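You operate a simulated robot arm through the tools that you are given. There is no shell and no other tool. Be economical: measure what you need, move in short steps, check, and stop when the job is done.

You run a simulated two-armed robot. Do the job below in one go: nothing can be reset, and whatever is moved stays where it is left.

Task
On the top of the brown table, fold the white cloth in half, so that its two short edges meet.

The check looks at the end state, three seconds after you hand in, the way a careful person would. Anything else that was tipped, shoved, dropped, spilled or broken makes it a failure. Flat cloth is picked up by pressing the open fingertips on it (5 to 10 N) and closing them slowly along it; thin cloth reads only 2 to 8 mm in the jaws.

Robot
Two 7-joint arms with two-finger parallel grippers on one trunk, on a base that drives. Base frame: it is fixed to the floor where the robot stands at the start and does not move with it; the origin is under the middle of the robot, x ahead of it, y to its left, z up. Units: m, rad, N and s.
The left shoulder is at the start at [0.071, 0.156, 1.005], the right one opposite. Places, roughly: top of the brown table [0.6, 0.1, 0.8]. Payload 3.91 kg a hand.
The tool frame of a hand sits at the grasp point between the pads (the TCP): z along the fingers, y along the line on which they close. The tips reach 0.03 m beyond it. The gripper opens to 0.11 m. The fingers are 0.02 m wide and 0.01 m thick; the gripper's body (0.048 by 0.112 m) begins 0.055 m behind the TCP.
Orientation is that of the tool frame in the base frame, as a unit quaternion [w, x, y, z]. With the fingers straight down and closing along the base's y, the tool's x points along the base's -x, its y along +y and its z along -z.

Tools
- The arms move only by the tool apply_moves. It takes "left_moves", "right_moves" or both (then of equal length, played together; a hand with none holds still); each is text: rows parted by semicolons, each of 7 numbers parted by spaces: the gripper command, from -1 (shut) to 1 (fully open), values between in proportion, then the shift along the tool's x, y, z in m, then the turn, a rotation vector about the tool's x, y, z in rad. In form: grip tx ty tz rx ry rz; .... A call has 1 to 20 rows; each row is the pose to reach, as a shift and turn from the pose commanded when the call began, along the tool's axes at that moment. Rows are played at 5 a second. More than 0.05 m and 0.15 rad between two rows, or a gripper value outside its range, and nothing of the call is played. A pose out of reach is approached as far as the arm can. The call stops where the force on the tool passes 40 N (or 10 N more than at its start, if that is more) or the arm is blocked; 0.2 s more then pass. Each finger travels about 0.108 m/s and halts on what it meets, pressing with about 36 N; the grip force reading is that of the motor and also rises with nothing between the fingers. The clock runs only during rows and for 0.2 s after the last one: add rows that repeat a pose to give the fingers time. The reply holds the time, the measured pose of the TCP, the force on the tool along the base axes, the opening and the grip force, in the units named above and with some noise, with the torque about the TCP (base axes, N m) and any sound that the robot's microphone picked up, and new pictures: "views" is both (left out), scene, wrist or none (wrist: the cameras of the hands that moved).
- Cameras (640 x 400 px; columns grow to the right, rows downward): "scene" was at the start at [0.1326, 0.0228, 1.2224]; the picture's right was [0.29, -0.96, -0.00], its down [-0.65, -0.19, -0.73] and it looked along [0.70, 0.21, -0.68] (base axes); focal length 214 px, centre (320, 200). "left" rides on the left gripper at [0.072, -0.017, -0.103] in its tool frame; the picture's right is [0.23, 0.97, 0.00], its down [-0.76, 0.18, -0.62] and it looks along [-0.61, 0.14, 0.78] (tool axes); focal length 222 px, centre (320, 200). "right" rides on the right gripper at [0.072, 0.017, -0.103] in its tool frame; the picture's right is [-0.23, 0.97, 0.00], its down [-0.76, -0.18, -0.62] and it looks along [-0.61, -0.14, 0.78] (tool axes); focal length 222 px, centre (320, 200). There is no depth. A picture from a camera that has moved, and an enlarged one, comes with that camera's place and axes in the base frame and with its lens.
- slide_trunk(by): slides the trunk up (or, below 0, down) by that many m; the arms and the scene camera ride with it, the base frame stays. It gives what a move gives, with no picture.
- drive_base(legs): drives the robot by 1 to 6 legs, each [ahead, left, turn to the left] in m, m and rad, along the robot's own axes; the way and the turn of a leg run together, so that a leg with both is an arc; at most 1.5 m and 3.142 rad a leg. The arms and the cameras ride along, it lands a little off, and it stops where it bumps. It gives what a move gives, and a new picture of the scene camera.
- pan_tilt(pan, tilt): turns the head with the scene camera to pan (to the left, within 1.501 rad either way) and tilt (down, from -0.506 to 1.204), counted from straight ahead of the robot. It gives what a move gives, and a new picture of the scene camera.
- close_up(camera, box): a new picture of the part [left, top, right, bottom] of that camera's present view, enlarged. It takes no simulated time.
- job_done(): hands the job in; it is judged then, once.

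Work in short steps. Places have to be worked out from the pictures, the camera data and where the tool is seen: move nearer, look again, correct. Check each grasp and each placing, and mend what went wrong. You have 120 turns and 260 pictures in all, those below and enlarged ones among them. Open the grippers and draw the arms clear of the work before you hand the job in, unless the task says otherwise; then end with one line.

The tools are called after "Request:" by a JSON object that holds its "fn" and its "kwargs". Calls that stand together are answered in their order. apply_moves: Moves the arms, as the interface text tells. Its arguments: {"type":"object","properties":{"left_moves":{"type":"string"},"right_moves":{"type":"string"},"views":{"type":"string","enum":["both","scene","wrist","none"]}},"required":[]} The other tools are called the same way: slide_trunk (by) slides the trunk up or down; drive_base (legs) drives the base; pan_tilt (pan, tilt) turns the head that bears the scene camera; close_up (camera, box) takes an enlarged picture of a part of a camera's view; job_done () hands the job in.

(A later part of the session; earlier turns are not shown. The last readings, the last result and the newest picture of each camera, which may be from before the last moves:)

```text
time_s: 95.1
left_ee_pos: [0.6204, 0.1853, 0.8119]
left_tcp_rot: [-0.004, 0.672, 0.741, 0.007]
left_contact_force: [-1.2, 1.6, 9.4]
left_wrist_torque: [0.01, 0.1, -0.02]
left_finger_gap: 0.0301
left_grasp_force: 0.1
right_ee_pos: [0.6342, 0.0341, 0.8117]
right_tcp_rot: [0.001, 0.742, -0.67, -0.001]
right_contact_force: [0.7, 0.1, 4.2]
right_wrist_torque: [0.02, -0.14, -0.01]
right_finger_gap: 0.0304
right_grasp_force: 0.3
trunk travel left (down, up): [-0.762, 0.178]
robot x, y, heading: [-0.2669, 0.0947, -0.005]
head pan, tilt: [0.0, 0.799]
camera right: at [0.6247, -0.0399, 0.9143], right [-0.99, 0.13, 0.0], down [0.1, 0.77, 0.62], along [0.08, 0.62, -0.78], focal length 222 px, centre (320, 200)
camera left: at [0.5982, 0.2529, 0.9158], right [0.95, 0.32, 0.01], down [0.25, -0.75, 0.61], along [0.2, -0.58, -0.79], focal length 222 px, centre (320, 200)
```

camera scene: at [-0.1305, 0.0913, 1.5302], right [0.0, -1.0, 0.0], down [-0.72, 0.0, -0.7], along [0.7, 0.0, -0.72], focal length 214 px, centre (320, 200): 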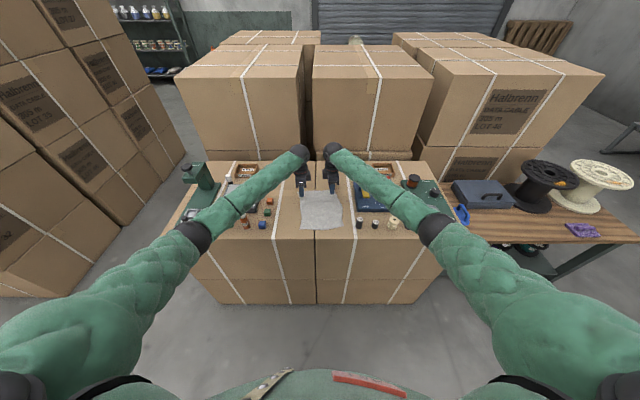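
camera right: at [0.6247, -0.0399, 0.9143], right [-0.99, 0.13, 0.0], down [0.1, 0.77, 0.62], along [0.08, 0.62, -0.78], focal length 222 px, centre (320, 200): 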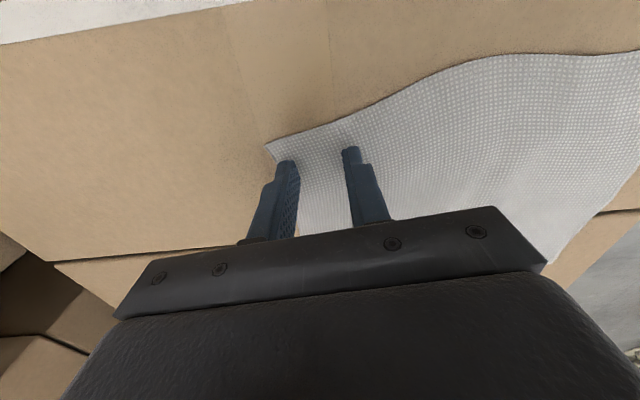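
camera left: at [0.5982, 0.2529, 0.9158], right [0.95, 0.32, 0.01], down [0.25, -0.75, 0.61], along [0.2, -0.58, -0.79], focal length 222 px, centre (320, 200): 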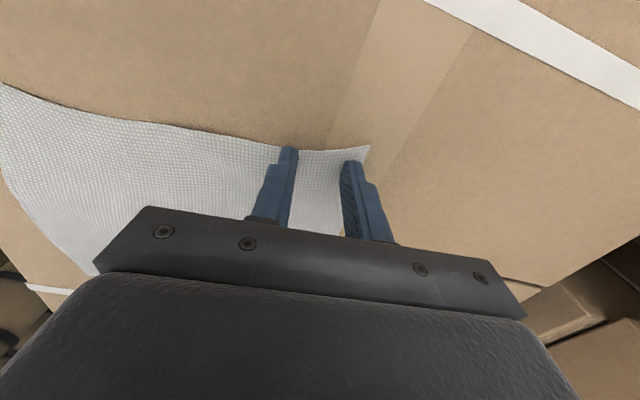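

Both fingertips press on the cloth, the outer ones just inside the edge. I close slowly.

Request:
{"fn": "apply_moves", "kwargs": {"left_moves": "-0.5 0 0 0 0 0 0;-0.55 0 0 0 0 0 0;-0.6 0 0 0 0 0 0;-0.65 0 0 0 0 0 0;-0.7 0 0 0 0 0 0;-0.75 0 0 0 0 0 0;-0.8 0 0 0 0 0 0;-0.85 0 0 0 0 0 0;-0.9 0 0 0 0 0 0;-0.95 0 0 0 0 0 0;-1 0 0 0 0 0 0;-1 0 0 0 0 0 0", "right_moves": "-0.5 0 0 0.0008 0 0 0;-0.55 0 0 0.0008 0 0 0;-0.6 0 0 0.0008 0 0 0;-0.65 0 0 0.0008 0 0 0;-0.7 0 0 0.0008 0 0 0;-0.75 0 0 0.0008 0 0 0;-0.8 0 0 0.0008 0 0 0;-0.85 0 0 0.0008 0 0 0;-0.9 0 0 0.0008 0 0 0;-0.95 0 0 0.0008 0 0 0;-1 0 0 0.0008 0 0 0;-1 0 0 0.0008 0 0 0", "views": "wrist"}}

```text
time_s: 97.7
left_ee_pos: [0.6206, 0.1849, 0.8126]
left_tcp_rot: [-0.004, 0.672, 0.74, 0.007]
left_contact_force: [-0.7, -0.9, 1.6]
left_wrist_torque: [-0.04, 0.0, 0.01]
left_finger_gap: 0.0053
left_grasp_force: 36.0
right_ee_pos: [0.6334, 0.0339, 0.8111]
right_tcp_rot: [0.0, 0.742, -0.671, -0.002]
right_contact_force: [6.2, 1.5, 23.8]
right_wrist_torque: [0.0, -0.33, 0.02]
right_finger_gap: 0.0021
right_grasp_force: 36.1
trunk travel left (down, up): [-0.762, 0.178]
robot x, y, heading: [-0.2589, 0.0898, -0.001]
head pan, tilt: [0.0, 0.799]
camera right: at [0.624, -0.0398, 0.914], right [-0.99, 0.13, 0.0], down [0.1, 0.77, 0.62], along [0.08, 0.62, -0.78], focal length 222 px, centre (320, 200)
camera left: at [0.5977, 0.253, 0.9162], right [0.95, 0.32, 0.01], down [0.25, -0.75, 0.61], along [0.2, -0.58, -0.79], focal length 222 px, centre (320, 200)
```

right: 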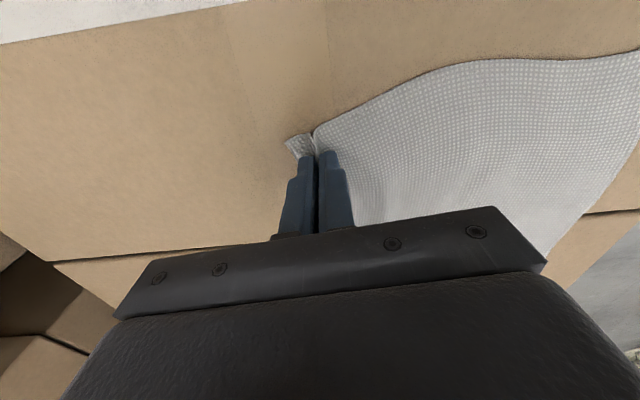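
left: 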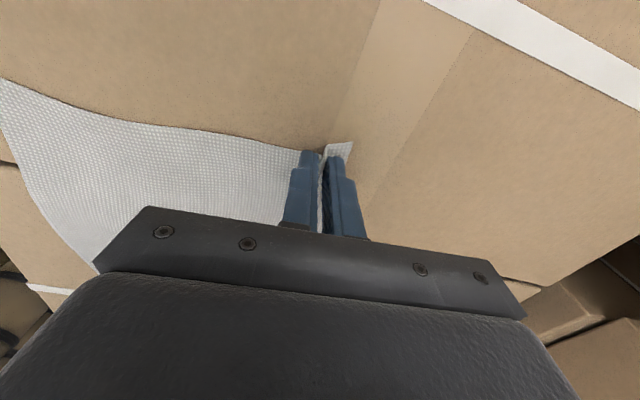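

Both jaws hold cloth (5.3 and 2.1 mm). I lift 3 cm to verify.

Request:
{"fn": "apply_moves", "kwargs": {"left_moves": "-1 0 0 -0.01 0 0 0;-1 0 0 -0.02 0 0 0;-1 0 0 -0.03 0 0 0;-1 0 0 -0.03 0 0 0", "right_moves": "-1 0 0 -0.01 0 0 0;-1 0 0 -0.02 0 0 0;-1 0 0 -0.03 0 0 0;-1 0 0 -0.03 0 0 0"}}

Request:
{"fn": "close_up", "kwargs": {"camera": "scene", "box": [256, 150, 384, 230]}}

```text
time_s: 98.7
left_ee_pos: [0.6235, 0.1835, 0.842]
left_tcp_rot: [-0.004, 0.672, 0.741, 0.006]
left_contact_force: [0.7, -0.8, -0.8]
left_wrist_torque: [0.01, 0.01, 0.02]
left_finger_gap: 0.0054
left_grasp_force: 35.8
right_ee_pos: [0.6336, 0.0338, 0.8377]
right_tcp_rot: [0.002, 0.742, -0.671, -0.004]
right_contact_force: [0.7, -0.2, -0.3]
right_wrist_torque: [-0.02, -0.04, 0.02]
right_finger_gap: 0.0015
right_grasp_force: 36.3
trunk travel left (down, up): [-0.762, 0.178]
robot x, y, heading: [-0.2617, 0.0915, -0.006]
head pan, tilt: [0.0, 0.799]
camera scene: at [-0.1303, 0.0912, 1.5301], right [0.0, -1.0, 0.0], down [-0.72, 0.0, -0.7], along [0.7, 0.0, -0.72], focal length 214 px, centre (320, 200)
camera right: at [0.6255, -0.0406, 0.9415], right [-0.99, 0.13, 0.01], down [0.11, 0.77, 0.62], along [0.08, 0.62, -0.78], focal length 222 px, centre (320, 200)
camera left: at [0.6, 0.2525, 0.9458], right [0.95, 0.32, 0.01], down [0.25, -0.75, 0.61], along [0.2, -0.58, -0.79], focal length 222 px, centre (320, 200)
```

scene: 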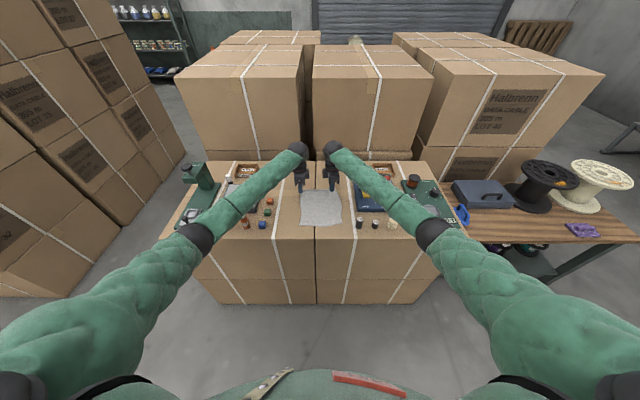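
right: 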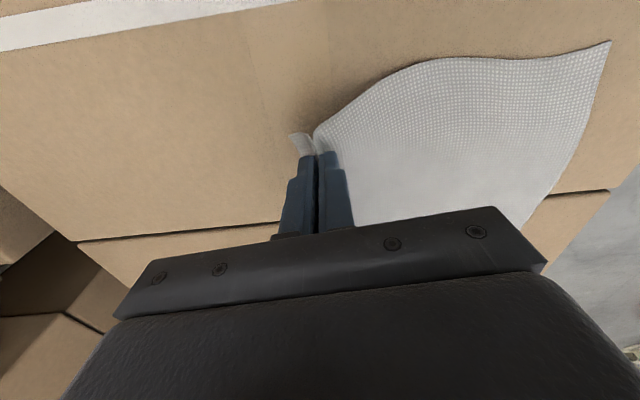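
left: 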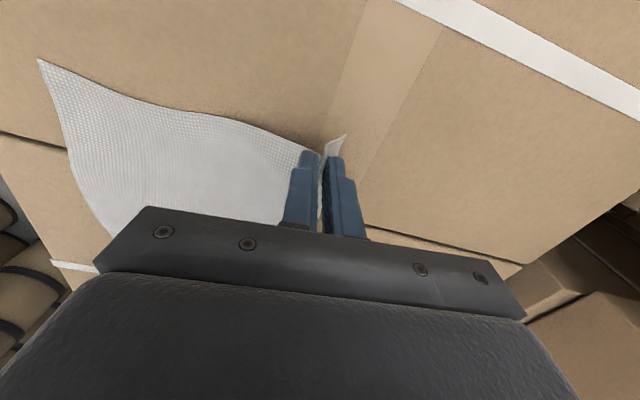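

```text
5.00 times, centred on (320, 190) of scene
camera zoom: at [-0.1303, 0.0912, 1.5301], right [0.0, -1.0, 0.0], down [-0.72, 0.0, -0.7], along [0.7, 0.0, -0.72], focal length 1072 px, centre (320, 250)
```

zoom: 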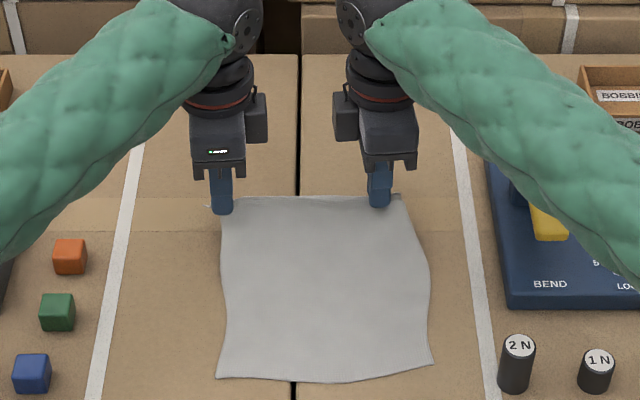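

Both corners are held, but each jaw holds a loop plus a ~1 cm tail, which would leave a turned-back flap after folding. I set it back down and release, to regrasp nearer the very edge with a smaller pinch.

Request:
{"fn": "apply_moves", "kwargs": {"left_moves": "-1 0 0 0.015 0 0 0;-1 0 0 0.029 0 0 0;-0.8 0 0 0.029 0 0 0;-0.6 0 0 0.029 0 0 0;-0.45 0 0 0.029 0 0 0;-0.3 0 0 0.029 0 0 0;-0.3 0 0 -0.01 0 0 0;-0.3 0 0 -0.04 0 0 0", "right_moves": "-1 0 0 0.015 0 0 0;-1 0 0 0.026 0 0 0;-0.8 0 0 0.026 0 0 0;-0.6 0 0 0.026 0 0 0;-0.45 0 0 0.026 0 0 0;-0.3 0 0 0.026 0 0 0;-0.3 0 0 -0.01 0 0 0;-0.3 0 0 -0.04 0 0 0"}}

Request:
{"fn": "close_up", "kwargs": {"camera": "scene", "box": [256, 150, 384, 230]}}

```text
time_s: 100.5
left_ee_pos: [0.6204, 0.1823, 0.8825]
left_tcp_rot: [-0.005, 0.672, 0.74, 0.006]
left_contact_force: [-0.4, 0.1, 0.2]
left_wrist_torque: [0.01, -0.01, -0.03]
left_finger_gap: 0.0385
left_grasp_force: 0.0
right_ee_pos: [0.6321, 0.0316, 0.8797]
right_tcp_rot: [0.002, 0.741, -0.672, -0.002]
right_contact_force: [-0.4, -0.3, -0.7]
right_wrist_torque: [-0.01, -0.04, -0.03]
right_finger_gap: 0.0386
right_grasp_force: 0.0
trunk travel left (down, up): [-0.762, 0.178]
robot x, y, heading: [-0.2678, 0.0918, -0.0]
head pan, tilt: [0.0, 0.799]
camera scene: at [-0.1309, 0.0909, 1.5301], right [0.0, -1.0, 0.0], down [-0.72, 0.0, -0.7], along [0.7, 0.0, -0.72], focal length 214 px, centre (320, 200)
camera right: at [0.624, -0.0417, 0.9819], right [-0.99, 0.13, 0.01], down [0.11, 0.78, 0.62], along [0.08, 0.62, -0.78], focal length 222 px, centre (320, 200)
camera left: at [0.5977, 0.2509, 0.9862], right [0.95, 0.32, 0.01], down [0.25, -0.75, 0.61], along [0.2, -0.58, -0.79], focal length 222 px, centre (320, 200)
```

scene: 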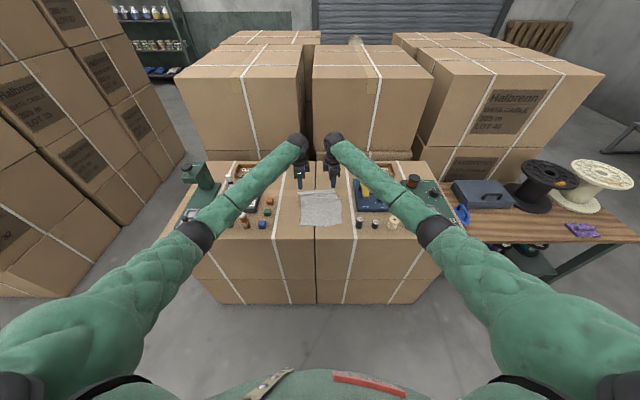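
right: 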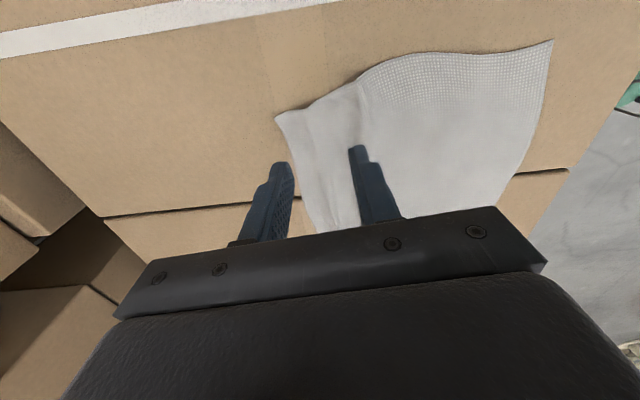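
left: 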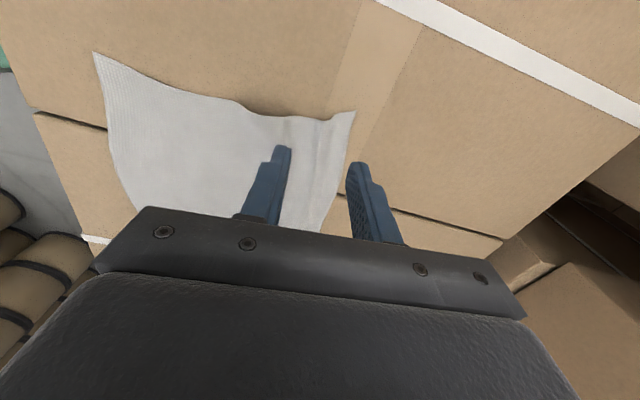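

```text
5.00 times, centred on (320, 190) of scene
camera zoom: at [-0.1309, 0.0909, 1.5301], right [0.0, -1.0, 0.0], down [-0.72, 0.0, -0.7], along [0.7, 0.0, -0.72], focal length 1072 px, centre (320, 250)
```

zoom: 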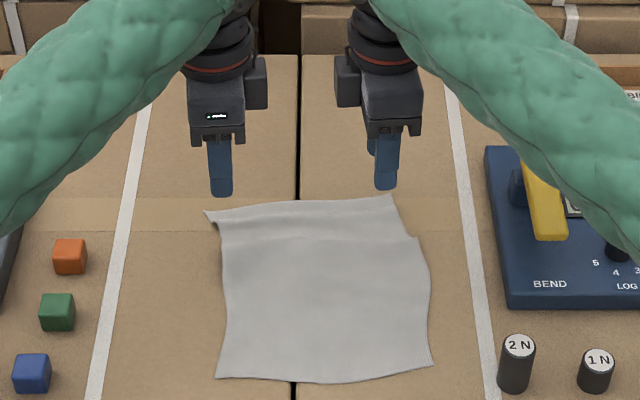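

The cloth relaxed nicely. Far corners now about (0.6485,0.2055) and (0.671,0.018). I set an 18 mm opening with the outer finger just beyond the edge and go down to just above it.

Request:
{"fn": "apply_moves", "kwargs": {"left_moves": "-0.67 -0.0052 0.0226 0 0 0 0;-0.67 -0.0052 0.0226 0.03 0 0 0;-0.67 -0.0052 0.0226 0.055 0 0 0;-0.67 -0.0052 0.0226 0.06 0 0 0;-0.67 -0.0052 0.0226 0.06 0 0 0", "right_moves": "-0.67 -0.0045 -0.029 0 0 0 0;-0.67 -0.0045 -0.029 0.03 0 0 0;-0.67 -0.0045 -0.029 0.055 0 0 0;-0.67 -0.0045 -0.029 0.06 0 0 0;-0.67 -0.0045 -0.029 0.06 0 0 0", "views": "wrist"}}

Request:
{"fn": "close_up", "kwargs": {"camera": "left", "box": [250, 100, 410, 200]}}

Request:
{"fn": "close_up", "kwargs": {"camera": "right", "box": [230, 100, 390, 200]}}

```text
time_s: 101.7
left_ee_pos: [0.6436, 0.1828, 0.8205]
left_tcp_rot: [-0.005, 0.671, 0.741, 0.006]
left_contact_force: [-0.3, 0.4, -0.2]
left_wrist_torque: [0.0, 0.0, -0.03]
left_finger_gap: 0.0184
left_grasp_force: 0.1
right_ee_pos: [0.6627, 0.0406, 0.8204]
right_tcp_rot: [0.001, 0.741, -0.671, -0.003]
right_contact_force: [-0.2, 1.0, -1.0]
right_wrist_torque: [0.02, -0.01, 0.03]
right_finger_gap: 0.0181
right_grasp_force: 0.0
trunk travel left (down, up): [-0.762, 0.178]
robot x, y, heading: [-0.2671, 0.0949, -0.008]
head pan, tilt: [0.0, 0.799]
camera right: at [0.6545, -0.0328, 0.9228], right [-0.99, 0.13, 0.01], down [0.1, 0.77, 0.62], along [0.08, 0.62, -0.78], focal length 222 px, centre (320, 200)
camera left: at [0.6224, 0.2512, 0.9254], right [0.95, 0.32, 0.01], down [0.25, -0.75, 0.61], along [0.2, -0.58, -0.79], focal length 222 px, centre (320, 200)
```

right: 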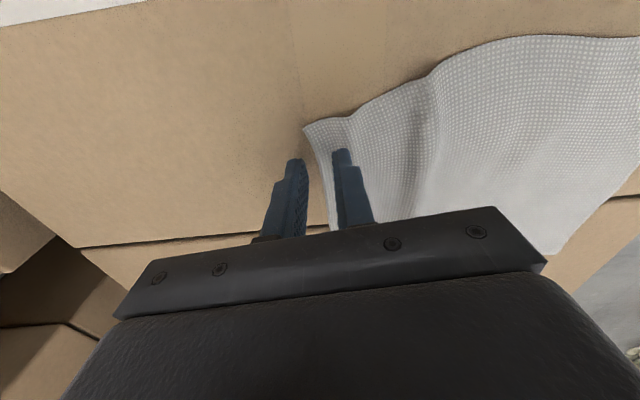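
left: 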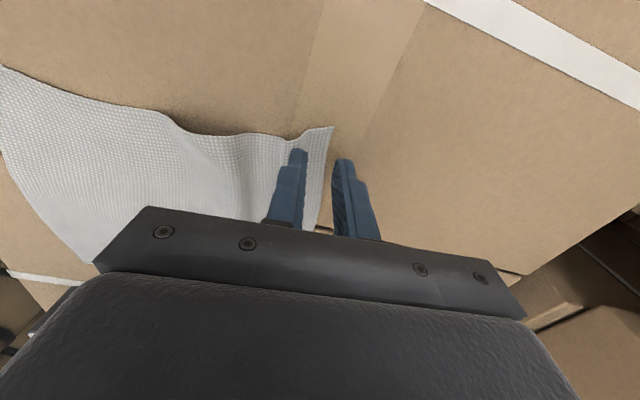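

```text
4.00 times, centred on (330, 150) of left
camera zoom: at [0.6224, 0.2512, 0.9254], right [0.95, 0.32, 0.01], down [0.25, -0.75, 0.61], along [0.2, -0.58, -0.79], focal length 888 px, centre (280, 400)
```

zoom: 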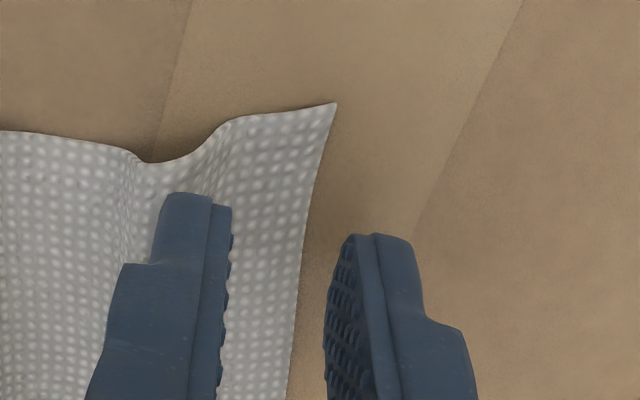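

```text
4.00 times, centred on (310, 150) of right
camera zoom: at [0.6545, -0.0328, 0.9228], right [-0.99, 0.13, 0.01], down [0.1, 0.77, 0.62], along [0.08, 0.62, -0.78], focal length 888 px, centre (360, 400)
```

zoom: 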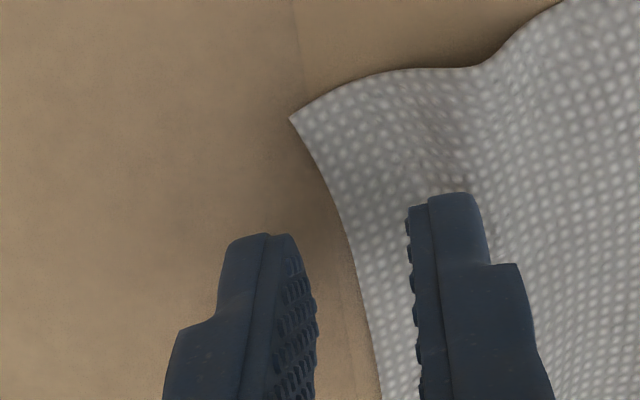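

The edge lies inside both jaws (1.1–1.3 cm of cloth), the outer finger off the cloth. I press down.

Request:
{"fn": "apply_moves", "kwargs": {"left_moves": "-0.67 0 0 0.004 0 0 0;-0.67 0 0 0.008 0 0 0;-0.67 0 0 0.009 0 0 0;-0.67 0 0 0.009 0 0 0", "right_moves": "-0.67 0 0 0.004 0 0 0;-0.67 0 0 0.008 0 0 0;-0.67 0 0 0.009 0 0 0;-0.67 0 0 0.009 0 0 0", "views": "none"}}

```text
time_s: 102.7
left_ee_pos: [0.6454, 0.1822, 0.8122]
left_tcp_rot: [-0.004, 0.672, 0.741, 0.007]
left_contact_force: [0.4, 0.1, 0.1]
left_wrist_torque: [-0.02, -0.01, -0.02]
left_finger_gap: 0.0181
left_grasp_force: 0.0
right_ee_pos: [0.6638, 0.0401, 0.8107]
right_tcp_rot: [0.002, 0.742, -0.671, -0.003]
right_contact_force: [-0.1, -0.2, 2.3]
right_wrist_torque: [0.0, 0.04, 0.0]
right_finger_gap: 0.0185
right_grasp_force: 0.4
trunk travel left (down, up): [-0.762, 0.178]
robot x, y, heading: [-0.2657, 0.0945, 0.001]
head pan, tilt: [0.0, 0.799]
```

Request:
{"fn": "apply_moves", "kwargs": {"left_moves": "-0.67 0 0 0.001 0 0 0;-0.67 0 0 0.002 0 0 0;-0.67 0 0 0.002 0 0 0", "right_moves": "-0.67 0 0 0.0007 0 0 0;-0.67 0 0 0.0012 0 0 0;-0.67 0 0 0.0012 0 0 0", "views": "none"}}

```text
time_s: 103.5
left_ee_pos: [0.6435, 0.1811, 0.8114]
left_tcp_rot: [-0.003, 0.672, 0.741, 0.007]
left_contact_force: [0.4, 1.2, 2.1]
left_wrist_torque: [0.02, -0.04, -0.01]
left_finger_gap: 0.0177
left_grasp_force: 0.1
right_ee_pos: [0.6621, 0.0408, 0.8125]
right_tcp_rot: [0.0, 0.741, -0.671, -0.002]
right_contact_force: [-0.1, -2.8, 15.6]
right_wrist_torque: [-0.13, 0.16, 0.06]
right_finger_gap: 0.0179
right_grasp_force: 0.1
trunk travel left (down, up): [-0.762, 0.178]
robot x, y, heading: [-0.2633, 0.0916, -0.0]
head pan, tilt: [0.0, 0.799]
```

Left needs a bit more, right a bit less; adjust, then close slowly.

Request:
{"fn": "apply_moves", "kwargs": {"left_moves": "-0.67 0 0 0.0008 0 0 0;-0.7 0 0 0.0008 0 0 0;-0.74 0 0 0.0008 0 0 0;-0.78 0 0 0.0008 0 0 0;-0.82 0 0 0.0008 0 0 0;-0.86 0 0 0.0008 0 0 0;-0.9 0 0 0.0008 0 0 0;-0.94 0 0 0.0008 0 0 0;-1 0 0 0.0008 0 0 0;-1 0 0 0.0008 0 0 0;-1 0 0 0 0 0 0", "right_moves": "-0.67 0 0 -0.0008 0 0 0;-0.7 0 0 -0.0008 0 0 0;-0.74 0 0 -0.0008 0 0 0;-0.78 0 0 -0.0008 0 0 0;-0.82 0 0 -0.0008 0 0 0;-0.86 0 0 -0.0008 0 0 0;-0.9 0 0 -0.0008 0 0 0;-0.94 0 0 -0.0008 0 0 0;-1 0 0 -0.0008 0 0 0;-1 0 0 -0.0008 0 0 0;-1 0 0 -0.0015 0 0 0", "views": "wrist"}}

Request:
{"fn": "close_up", "kwargs": {"camera": "left", "box": [250, 100, 410, 200]}}

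Request:
{"fn": "close_up", "kwargs": {"camera": "right", "box": [230, 100, 390, 200]}}

```text
time_s: 105.9
left_ee_pos: [0.643, 0.1805, 0.8116]
left_tcp_rot: [-0.005, 0.671, 0.741, 0.007]
left_contact_force: [-5.0, -2.4, 16.2]
left_wrist_torque: [-0.09, 0.24, 0.0]
left_finger_gap: 0.002
left_grasp_force: 36.1
right_ee_pos: [0.6611, 0.0404, 0.8114]
right_tcp_rot: [0.002, 0.741, -0.671, -0.003]
right_contact_force: [0.3, 1.3, 2.7]
right_wrist_torque: [0.04, 0.01, -0.02]
right_finger_gap: 0.001
right_grasp_force: 36.0
trunk travel left (down, up): [-0.762, 0.178]
robot x, y, heading: [-0.2623, 0.0884, -0.001]
head pan, tilt: [0.0, 0.799]
camera right: at [0.6529, -0.033, 0.9143], right [-0.99, 0.13, 0.0], down [0.1, 0.77, 0.62], along [0.08, 0.62, -0.78], focal length 222 px, centre (320, 200)
camera left: at [0.6211, 0.2497, 0.9156], right [0.95, 0.32, 0.01], down [0.25, -0.75, 0.61], along [0.2, -0.58, -0.79], focal length 222 px, centre (320, 200)
```

right: 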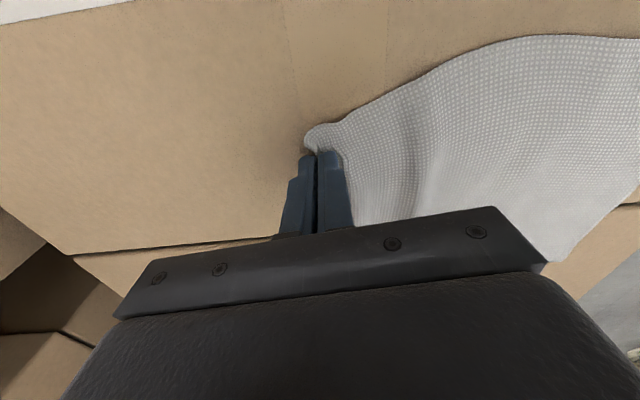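
left: 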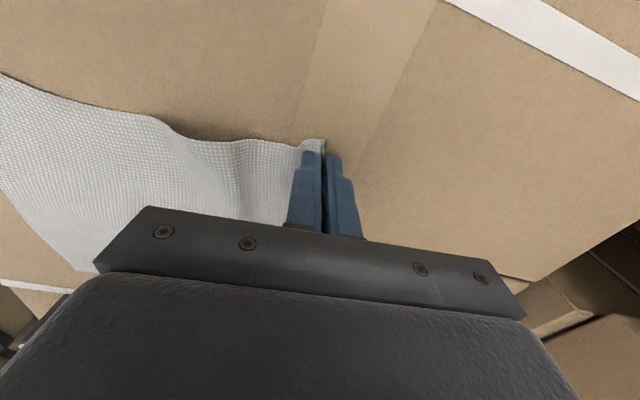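

```text
4.00 times, centred on (330, 150) of left
camera zoom: at [0.6211, 0.2497, 0.9156], right [0.95, 0.32, 0.01], down [0.25, -0.75, 0.61], along [0.2, -0.58, -0.79], focal length 888 px, centre (280, 400)
```

zoom: 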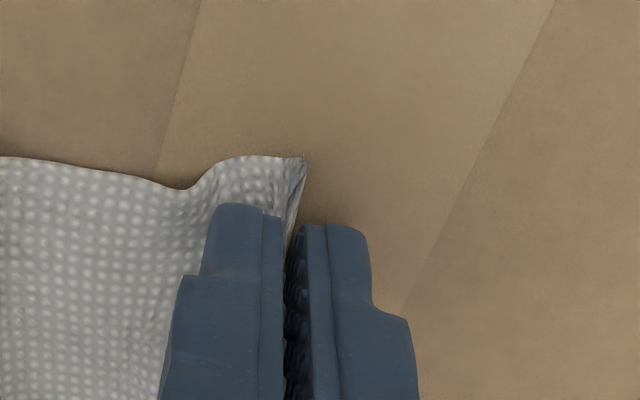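

```text
4.00 times, centred on (310, 150) of right
camera zoom: at [0.6529, -0.033, 0.9143], right [-0.99, 0.13, 0.0], down [0.1, 0.77, 0.62], along [0.08, 0.62, -0.78], focal length 888 px, centre (360, 400)
```

zoom: 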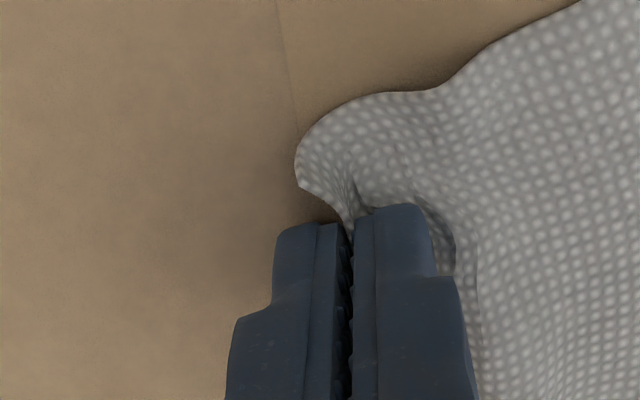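

Both edges are pinched with hardly any tail. I lift 4 cm to verify.

Request:
{"fn": "apply_moves", "kwargs": {"left_moves": "-1 0 0 -0.01 0 0 0;-1 0 0 -0.02 0 0 0;-1 0 0 -0.03 0 0 0;-1 0 0 -0.04 0 0 0;-1 0 0 -0.04 0 0 0", "right_moves": "-1 0 0 -0.01 0 0 0;-1 0 0 -0.02 0 0 0;-1 0 0 -0.03 0 0 0;-1 0 0 -0.04 0 0 0;-1 0 0 -0.04 0 0 0"}}

Request:
{"fn": "close_up", "kwargs": {"camera": "left", "box": [250, 100, 410, 200]}}

Request:
{"fn": "close_up", "kwargs": {"camera": "right", "box": [230, 100, 390, 200]}}

Request:
{"fn": "close_up", "kwargs": {"camera": "scene", "box": [256, 150, 384, 230]}}

```text
time_s: 107.1
left_ee_pos: [0.6453, 0.1808, 0.8495]
left_tcp_rot: [-0.005, 0.672, 0.741, 0.006]
left_contact_force: [0.0, -0.2, 0.2]
left_wrist_torque: [0.01, -0.02, -0.04]
left_finger_gap: 0.0023
left_grasp_force: 36.0
right_ee_pos: [0.6616, 0.0413, 0.8514]
right_tcp_rot: [0.002, 0.742, -0.671, -0.003]
right_contact_force: [-0.1, 0.2, -0.3]
right_wrist_torque: [-0.02, -0.01, -0.03]
right_finger_gap: 0.0013
right_grasp_force: 36.0
trunk travel left (down, up): [-0.762, 0.178]
robot x, y, heading: [-0.2627, 0.0949, -0.001]
head pan, tilt: [0.0, 0.799]
camera scene: at [-0.1298, 0.0911, 1.5301], right [0.0, -1.0, 0.0], down [-0.72, 0.0, -0.7], along [0.7, 0.0, -0.72], focal length 214 px, centre (320, 200)
camera right: at [0.6543, -0.033, 0.9537], right [-0.99, 0.13, 0.01], down [0.1, 0.77, 0.62], along [0.08, 0.62, -0.78], focal length 222 px, centre (320, 200)
camera left: at [0.6222, 0.2498, 0.9534], right [0.95, 0.32, 0.01], down [0.25, -0.75, 0.61], along [0.2, -0.58, -0.79], focal length 222 px, centre (320, 200)
```

scene: 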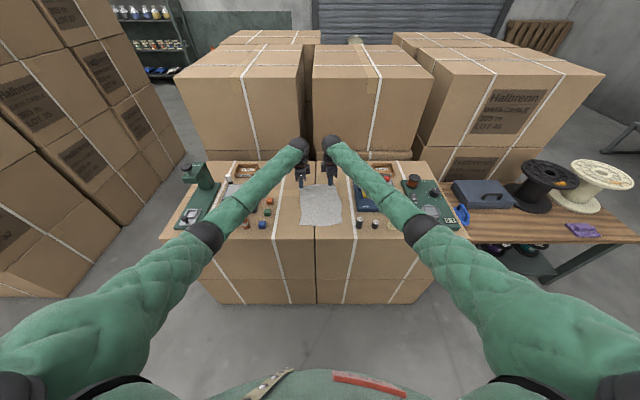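
right: 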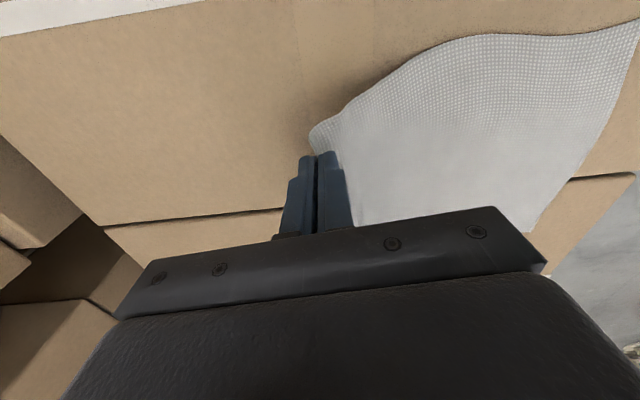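
left: 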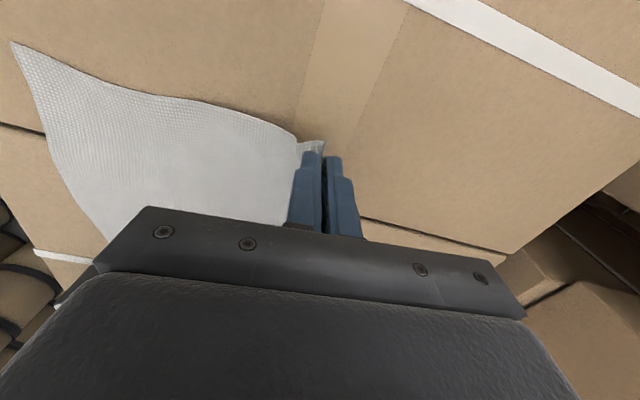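

```text
4.00 times, centred on (330, 150) of left
camera zoom: at [0.6222, 0.2498, 0.9534], right [0.95, 0.32, 0.01], down [0.25, -0.75, 0.61], along [0.2, -0.58, -0.79], focal length 888 px, centre (280, 400)
```

zoom: 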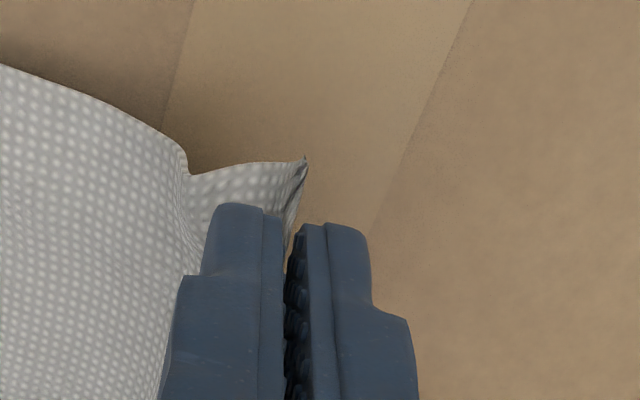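

```text
4.00 times, centred on (310, 150) of right
camera zoom: at [0.6543, -0.033, 0.9537], right [-0.99, 0.13, 0.01], down [0.1, 0.77, 0.62], along [0.08, 0.62, -0.78], focal length 888 px, centre (360, 400)
```

zoom: 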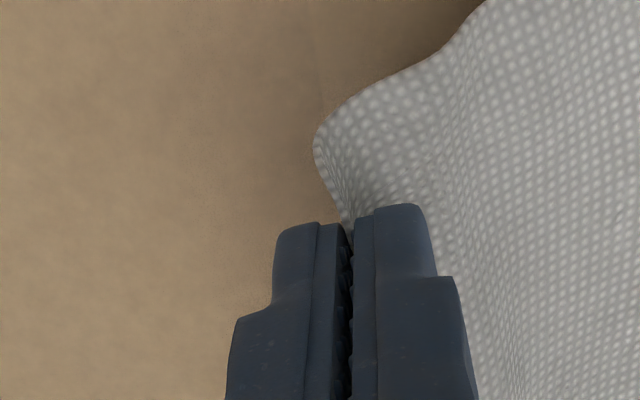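

```text
5.00 times, centred on (320, 190) of scene
camera zoom: at [-0.1298, 0.0911, 1.5301], right [0.0, -1.0, 0.0], down [-0.72, 0.0, -0.7], along [0.7, 0.0, -0.72], focal length 1072 px, centre (320, 250)
```

zoom: 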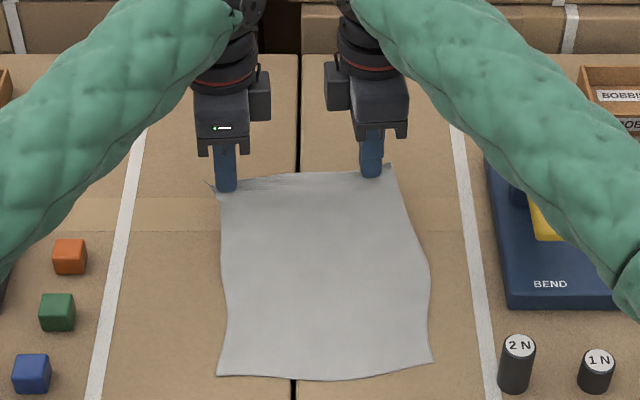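

Both corners are held right at the edge and the cloth is smooth. I carry the edge toward the robot along an arc (first two thirds).

Request:
{"fn": "apply_moves", "kwargs": {"left_moves": "-1 -0.0002 -0.0081 -0.007 0 0 0;-1 -0.0005 -0.0191 -0.015 0 0 0;-1 -0.0007 -0.0276 -0.024 0 0 0;-1 -0.0009 -0.0361 -0.031 0 0 0;-1 -0.0012 -0.0463 -0.038 0 0 0;-1 -0.0015 -0.0566 -0.043 0 0 0;-1 -0.0018 -0.0685 -0.047 0 0 0;-1 -0.0021 -0.0798 -0.05 0 0 0;-1 -0.0024 -0.0921 -0.052 0 0 0;-1 -0.0027 -0.1042 -0.052 0 0 0;-1 -0.0031 -0.1169 -0.051 0 0 0;-1 -0.0034 -0.1286 -0.0485 0 0 0", "right_moves": "-1 0.0002 0.0082 -0.007 0 0 0;-1 0.0006 0.0196 -0.015 0 0 0;-1 0.0008 0.0282 -0.024 0 0 0;-1 0.0011 0.0369 -0.031 0 0 0;-1 0.0014 0.0474 -0.038 0 0 0;-1 0.0017 0.0579 -0.043 0 0 0;-1 0.0021 0.0701 -0.047 0 0 0;-1 0.0025 0.0817 -0.05 0 0 0;-1 0.0028 0.0942 -0.052 0 0 0;-1 0.0032 0.1066 -0.052 0 0 0;-1 0.0036 0.1196 -0.051 0 0 0;-1 0.004 0.1316 -0.0485 0 0 0"}}

Request:
{"fn": "close_up", "kwargs": {"camera": "scene", "box": [240, 150, 400, 250]}}

```text
time_s: 109.7
left_ee_pos: [0.5151, 0.1644, 0.8994]
left_tcp_rot: [-0.005, 0.672, 0.74, 0.007]
left_contact_force: [-0.6, -0.6, 0.1]
left_wrist_torque: [-0.01, -0.01, 0.01]
left_finger_gap: 0.0021
left_grasp_force: 35.9
right_ee_pos: [0.5333, 0.0237, 0.8993]
right_tcp_rot: [0.002, 0.741, -0.671, -0.002]
right_contact_force: [0.5, -0.3, 0.5]
right_wrist_torque: [0.03, 0.01, 0.0]
right_finger_gap: 0.0013
right_grasp_force: 36.2
trunk travel left (down, up): [-0.762, 0.178]
robot x, y, heading: [-0.2662, 0.0889, -0.005]
head pan, tilt: [0.0, 0.799]
camera scene: at [-0.1307, 0.0909, 1.5302], right [0.0, -1.0, 0.0], down [-0.72, 0.0, -0.7], along [0.7, 0.0, -0.72], focal length 214 px, centre (320, 200)
camera right: at [0.5245, -0.05, 1.002], right [-0.99, 0.13, 0.01], down [0.1, 0.77, 0.62], along [0.08, 0.62, -0.78], focal length 222 px, centre (320, 200)
camera left: at [0.4932, 0.2333, 1.0037], right [0.95, 0.32, 0.01], down [0.25, -0.75, 0.61], along [0.2, -0.58, -0.79], focal length 222 px, centre (320, 200)
```

scene: 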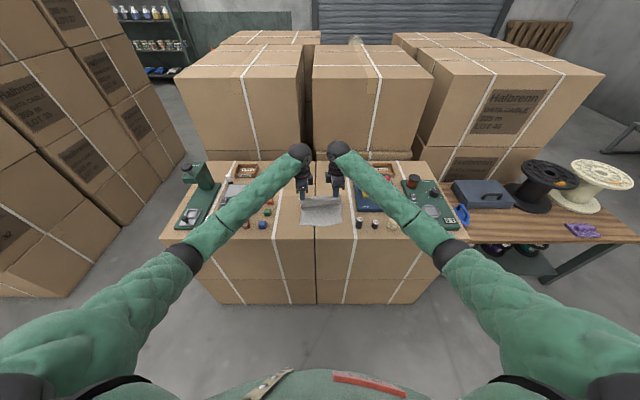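
right: 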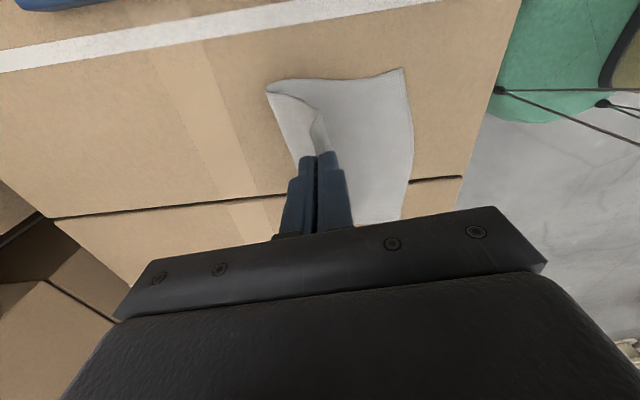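
left: 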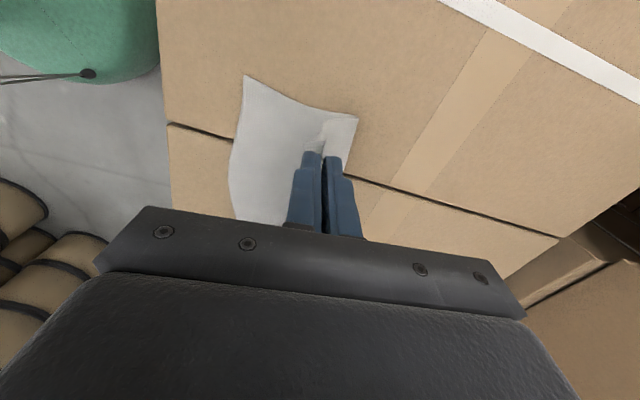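

```text
4.00 times, centred on (320, 200) of scene
camera zoom: at [-0.1307, 0.0909, 1.5302], right [0.0, -1.0, 0.0], down [-0.72, 0.0, -0.7], along [0.7, 0.0, -0.72], focal length 858 px, centre (320, 200)
```

zoom: 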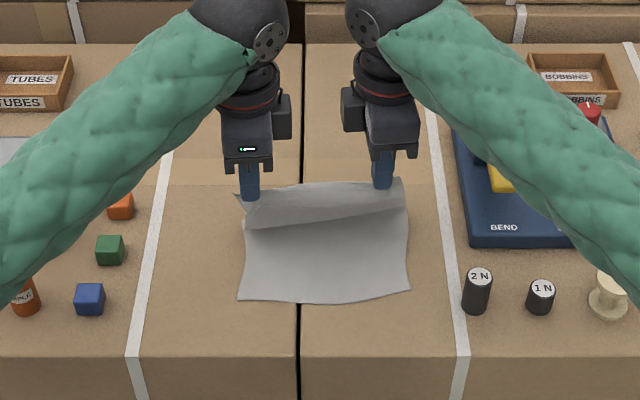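

The fold forms well and the near edge hasn't moved. I continue the arc, pitching the fingers forward so the edge will point toward the robot on release.

Request:
{"fn": "apply_moves", "kwargs": {"left_moves": "-1 -0.0003 -0.0135 0.0036 -0.1 0 0;-1 -0.0006 -0.0286 0.0091 -0.2 0 0;-1 -0.0009 -0.0415 0.0158 -0.3 0 0;-1 -0.0011 -0.0538 0.0239 -0.4 0 0;-1 -0.0013 -0.0642 0.0342 -0.5 0 0;-1 -0.0015 -0.0737 0.0457 -0.6 0 0;-1 -0.0016 -0.0778 0.0557 -0.6 0 0;-1 -0.0017 -0.0808 0.0657 -0.6 0 0;-1 -0.0017 -0.0808 0.07 -0.6 0 0", "right_moves": "-1 0.0003 0.0137 0.0036 0.1 0 0;-1 0.0007 0.0291 0.0091 0.2 0 0;-1 0.001 0.0423 0.0158 0.3 0 0;-1 0.0013 0.0548 0.0239 0.4 0 0;-1 0.0015 0.0653 0.0342 0.5 0 0;-1 0.0017 0.075 0.0457 0.6 0 0;-1 0.0019 0.0792 0.0557 0.6 0 0;-1 0.002 0.0823 0.0657 0.6 0 0;-1 0.002 0.0823 0.07 0.6 0 0"}}

Request:
{"fn": "close_up", "kwargs": {"camera": "scene", "box": [240, 150, 400, 250]}}

```text
time_s: 111.7
left_ee_pos: [0.437, 0.1549, 0.8281]
left_tcp_rot: [0.193, 0.643, 0.706, 0.225]
left_contact_force: [0.0, -0.5, -0.2]
left_wrist_torque: [0.0, 0.05, 0.0]
left_finger_gap: 0.002
left_grasp_force: 35.9
right_ee_pos: [0.4495, 0.0125, 0.8304]
right_tcp_rot: [-0.218, 0.709, -0.641, 0.197]
right_contact_force: [-1.1, 0.2, 0.3]
right_wrist_torque: [-0.02, 0.03, 0.0]
right_finger_gap: 0.001
right_grasp_force: 36.7
trunk travel left (down, up): [-0.762, 0.178]
robot x, y, heading: [-0.2649, 0.0873, -0.004]
head pan, tilt: [0.0, 0.799]
camera scene: at [-0.1303, 0.0913, 1.5301], right [0.0, -1.0, 0.0], down [-0.72, 0.0, -0.7], along [0.7, 0.0, -0.72], focal length 214 px, centre (320, 200)
camera right: at [0.3857, -0.0661, 0.9054], right [-0.83, 0.15, -0.55], down [-0.28, 0.74, 0.62], along [0.49, 0.66, -0.57], focal length 222 px, centre (320, 200)
camera left: at [0.3587, 0.2187, 0.9042], right [0.78, 0.3, 0.56], down [-0.13, -0.79, 0.6], along [0.62, -0.54, -0.57], focal length 222 px, centre (320, 200)
```

scene: 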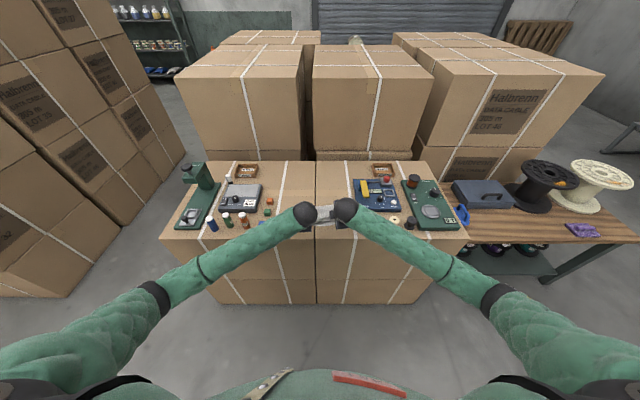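
right: 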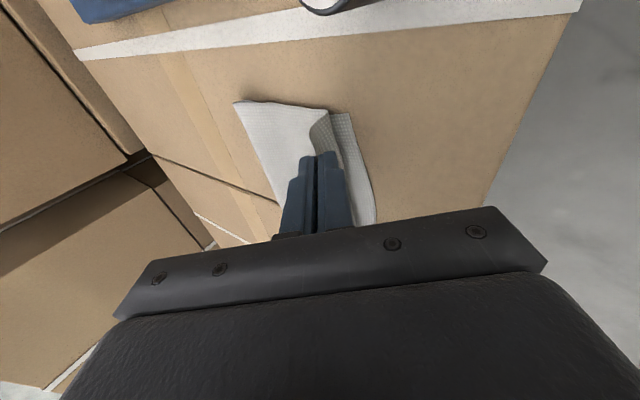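
left: 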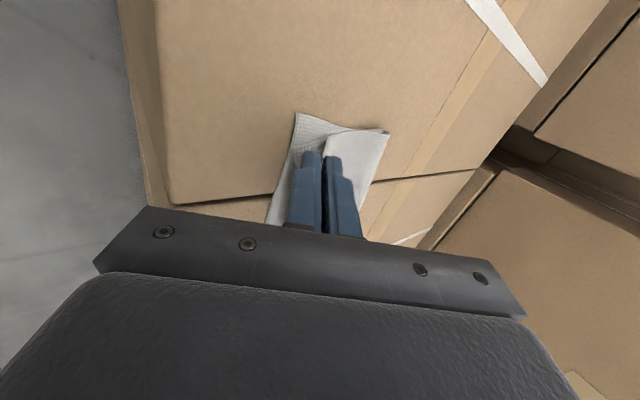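

```text
4.00 times, centred on (320, 200) of scene
camera zoom: at [-0.1303, 0.0913, 1.5301], right [0.0, -1.0, 0.0], down [-0.72, 0.0, -0.7], along [0.7, 0.0, -0.72], focal length 858 px, centre (320, 200)
```

zoom: 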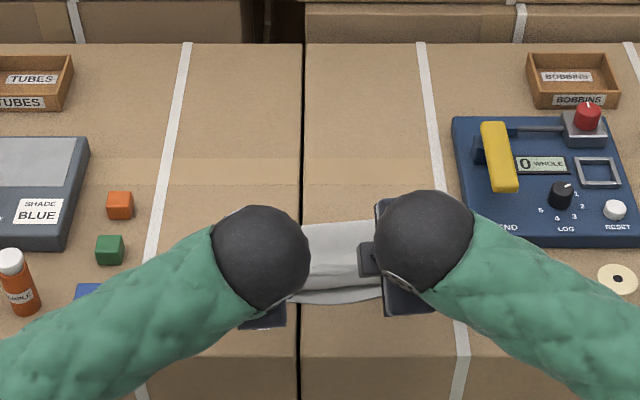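

Near contact. Let me look closely at both corners before lowering.

Request:
{"fn": "close_up", "kwargs": {"camera": "left", "box": [240, 90, 400, 190]}}

Request:
{"fn": "close_up", "kwargs": {"camera": "right", "box": [230, 90, 390, 190]}}

```text
4.00 times, centred on (320, 140) of left
camera zoom: at [0.3587, 0.2187, 0.9042], right [0.78, 0.3, 0.56], down [-0.13, -0.79, 0.6], along [0.62, -0.54, -0.57], focal length 888 px, centre (320, 440)
```

zoom: 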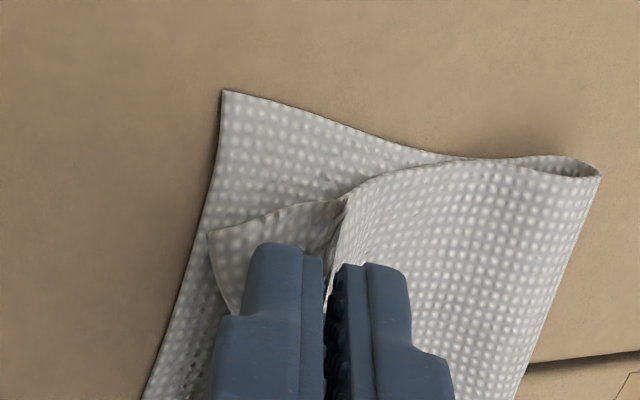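

```text
4.00 times, centred on (310, 140) of right
camera zoom: at [0.3857, -0.0661, 0.9054], right [-0.83, 0.15, -0.55], down [-0.28, 0.74, 0.62], along [0.49, 0.66, -0.57], focal length 888 px, centre (360, 440)
```

zoom: 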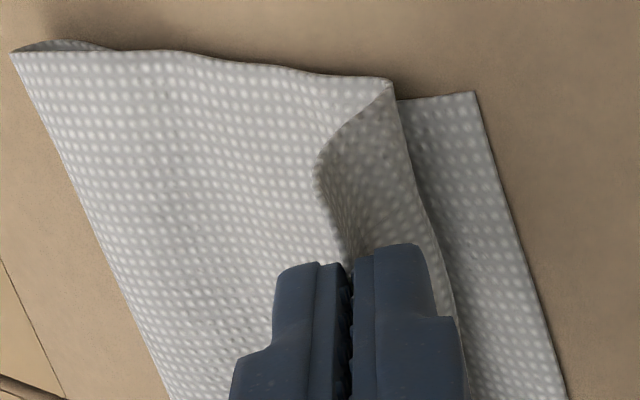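

There is a slack bulge: the crease formed too early (x≈0.54 instead of ≈0.555). I move the edge back up to above the crease line to pull the cloth straight there, then come down again on a fuller arc.

Request:
{"fn": "apply_moves", "kwargs": {"left_moves": "-1 0.0005 0.0175 -0.0004 0.075 0 0;-1 0.001 0.035 -0.0008 0.15 0 0;-1 0.0015 0.0525 -0.0011 0.225 0 0;-1 0.002 0.07 -0.0015 0.3 0 0;-1 0.0025 0.0875 -0.0019 0.375 0 0;-1 0.003 0.105 -0.0023 0.45 0 0;-1 0.0035 0.1225 -0.0026 0.525 0 0;-1 0.004 0.14 -0.003 0.6 0 0;-1 0.004 0.14 -0.003 0.6 0 0", "right_moves": "-1 -0.0004 -0.0178 0 -0.075 0 0;-1 -0.0008 -0.0355 0 -0.15 0 0;-1 -0.0011 -0.0533 0 -0.225 0 0;-1 -0.0015 -0.071 0 -0.3 0 0;-1 -0.0019 -0.0888 0 -0.375 0 0;-1 -0.0023 -0.1065 0 -0.45 0 0;-1 -0.0026 -0.1243 0 -0.525 0 0;-1 -0.003 -0.142 0 -0.6 0 0;-1 -0.003 -0.142 0 -0.6 0 0"}}

Request:
{"fn": "close_up", "kwargs": {"camera": "scene", "box": [240, 150, 400, 250]}}

```text
time_s: 113.7
left_ee_pos: [0.5474, 0.1683, 0.91]
left_tcp_rot: [-0.005, 0.672, 0.74, 0.006]
left_contact_force: [-0.3, -0.6, 0.3]
left_wrist_torque: [0.03, -0.06, 0.0]
left_finger_gap: 0.0022
left_grasp_force: 36.1
right_ee_pos: [0.5683, 0.0299, 0.9114]
right_tcp_rot: [0.002, 0.742, -0.671, -0.004]
right_contact_force: [-1.0, 0.2, 0.5]
right_wrist_torque: [0.06, -0.06, 0.02]
right_finger_gap: 0.001
right_grasp_force: 35.6
trunk travel left (down, up): [-0.762, 0.178]
robot x, y, heading: [-0.2634, 0.0917, -0.003]
head pan, tilt: [0.0, 0.799]
camera scene: at [-0.1312, 0.0909, 1.5302], right [0.0, -1.0, 0.0], down [-0.72, 0.0, -0.7], along [0.7, 0.0, -0.72], focal length 214 px, centre (320, 200)
camera right: at [0.5593, -0.0437, 1.0137], right [-0.99, 0.13, 0.01], down [0.1, 0.77, 0.62], along [0.08, 0.62, -0.78], focal length 222 px, centre (320, 200)
camera left: at [0.5252, 0.2369, 1.0149], right [0.95, 0.32, 0.01], down [0.25, -0.75, 0.61], along [0.2, -0.58, -0.79], focal length 222 px, centre (320, 200)
```

scene: 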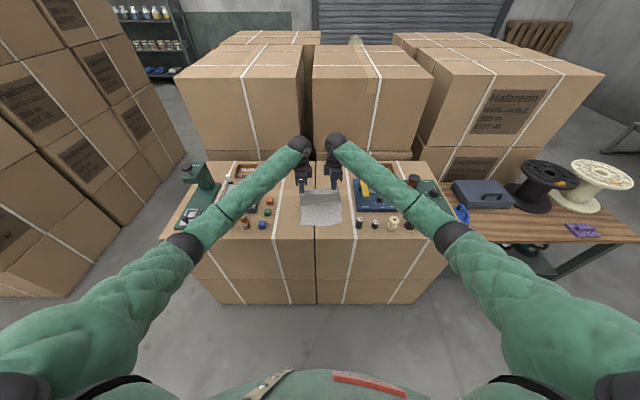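
right: 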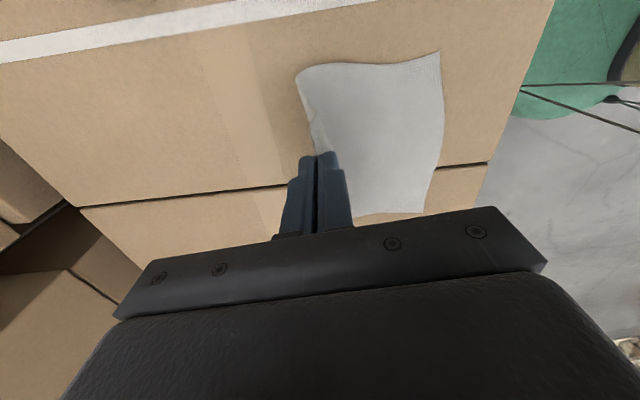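
left: 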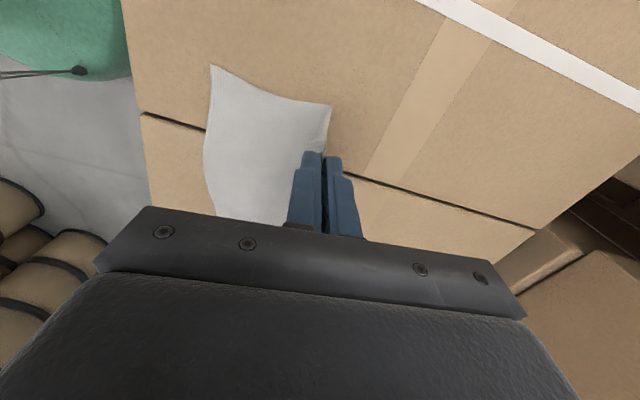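

```text
4.00 times, centred on (320, 200) of scene
camera zoom: at [-0.1312, 0.0909, 1.5302], right [0.0, -1.0, 0.0], down [-0.72, 0.0, -0.7], along [0.7, 0.0, -0.72], focal length 858 px, centre (320, 200)
```

zoom: 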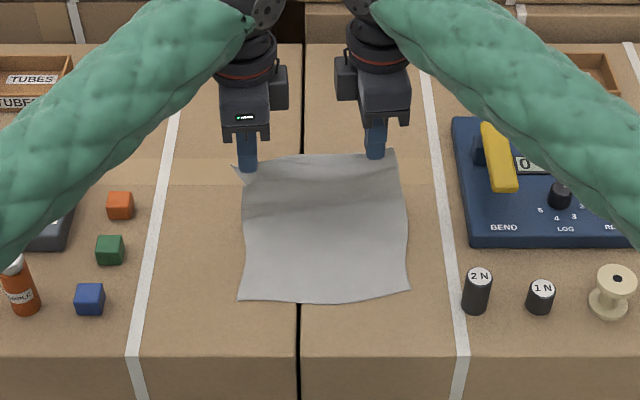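

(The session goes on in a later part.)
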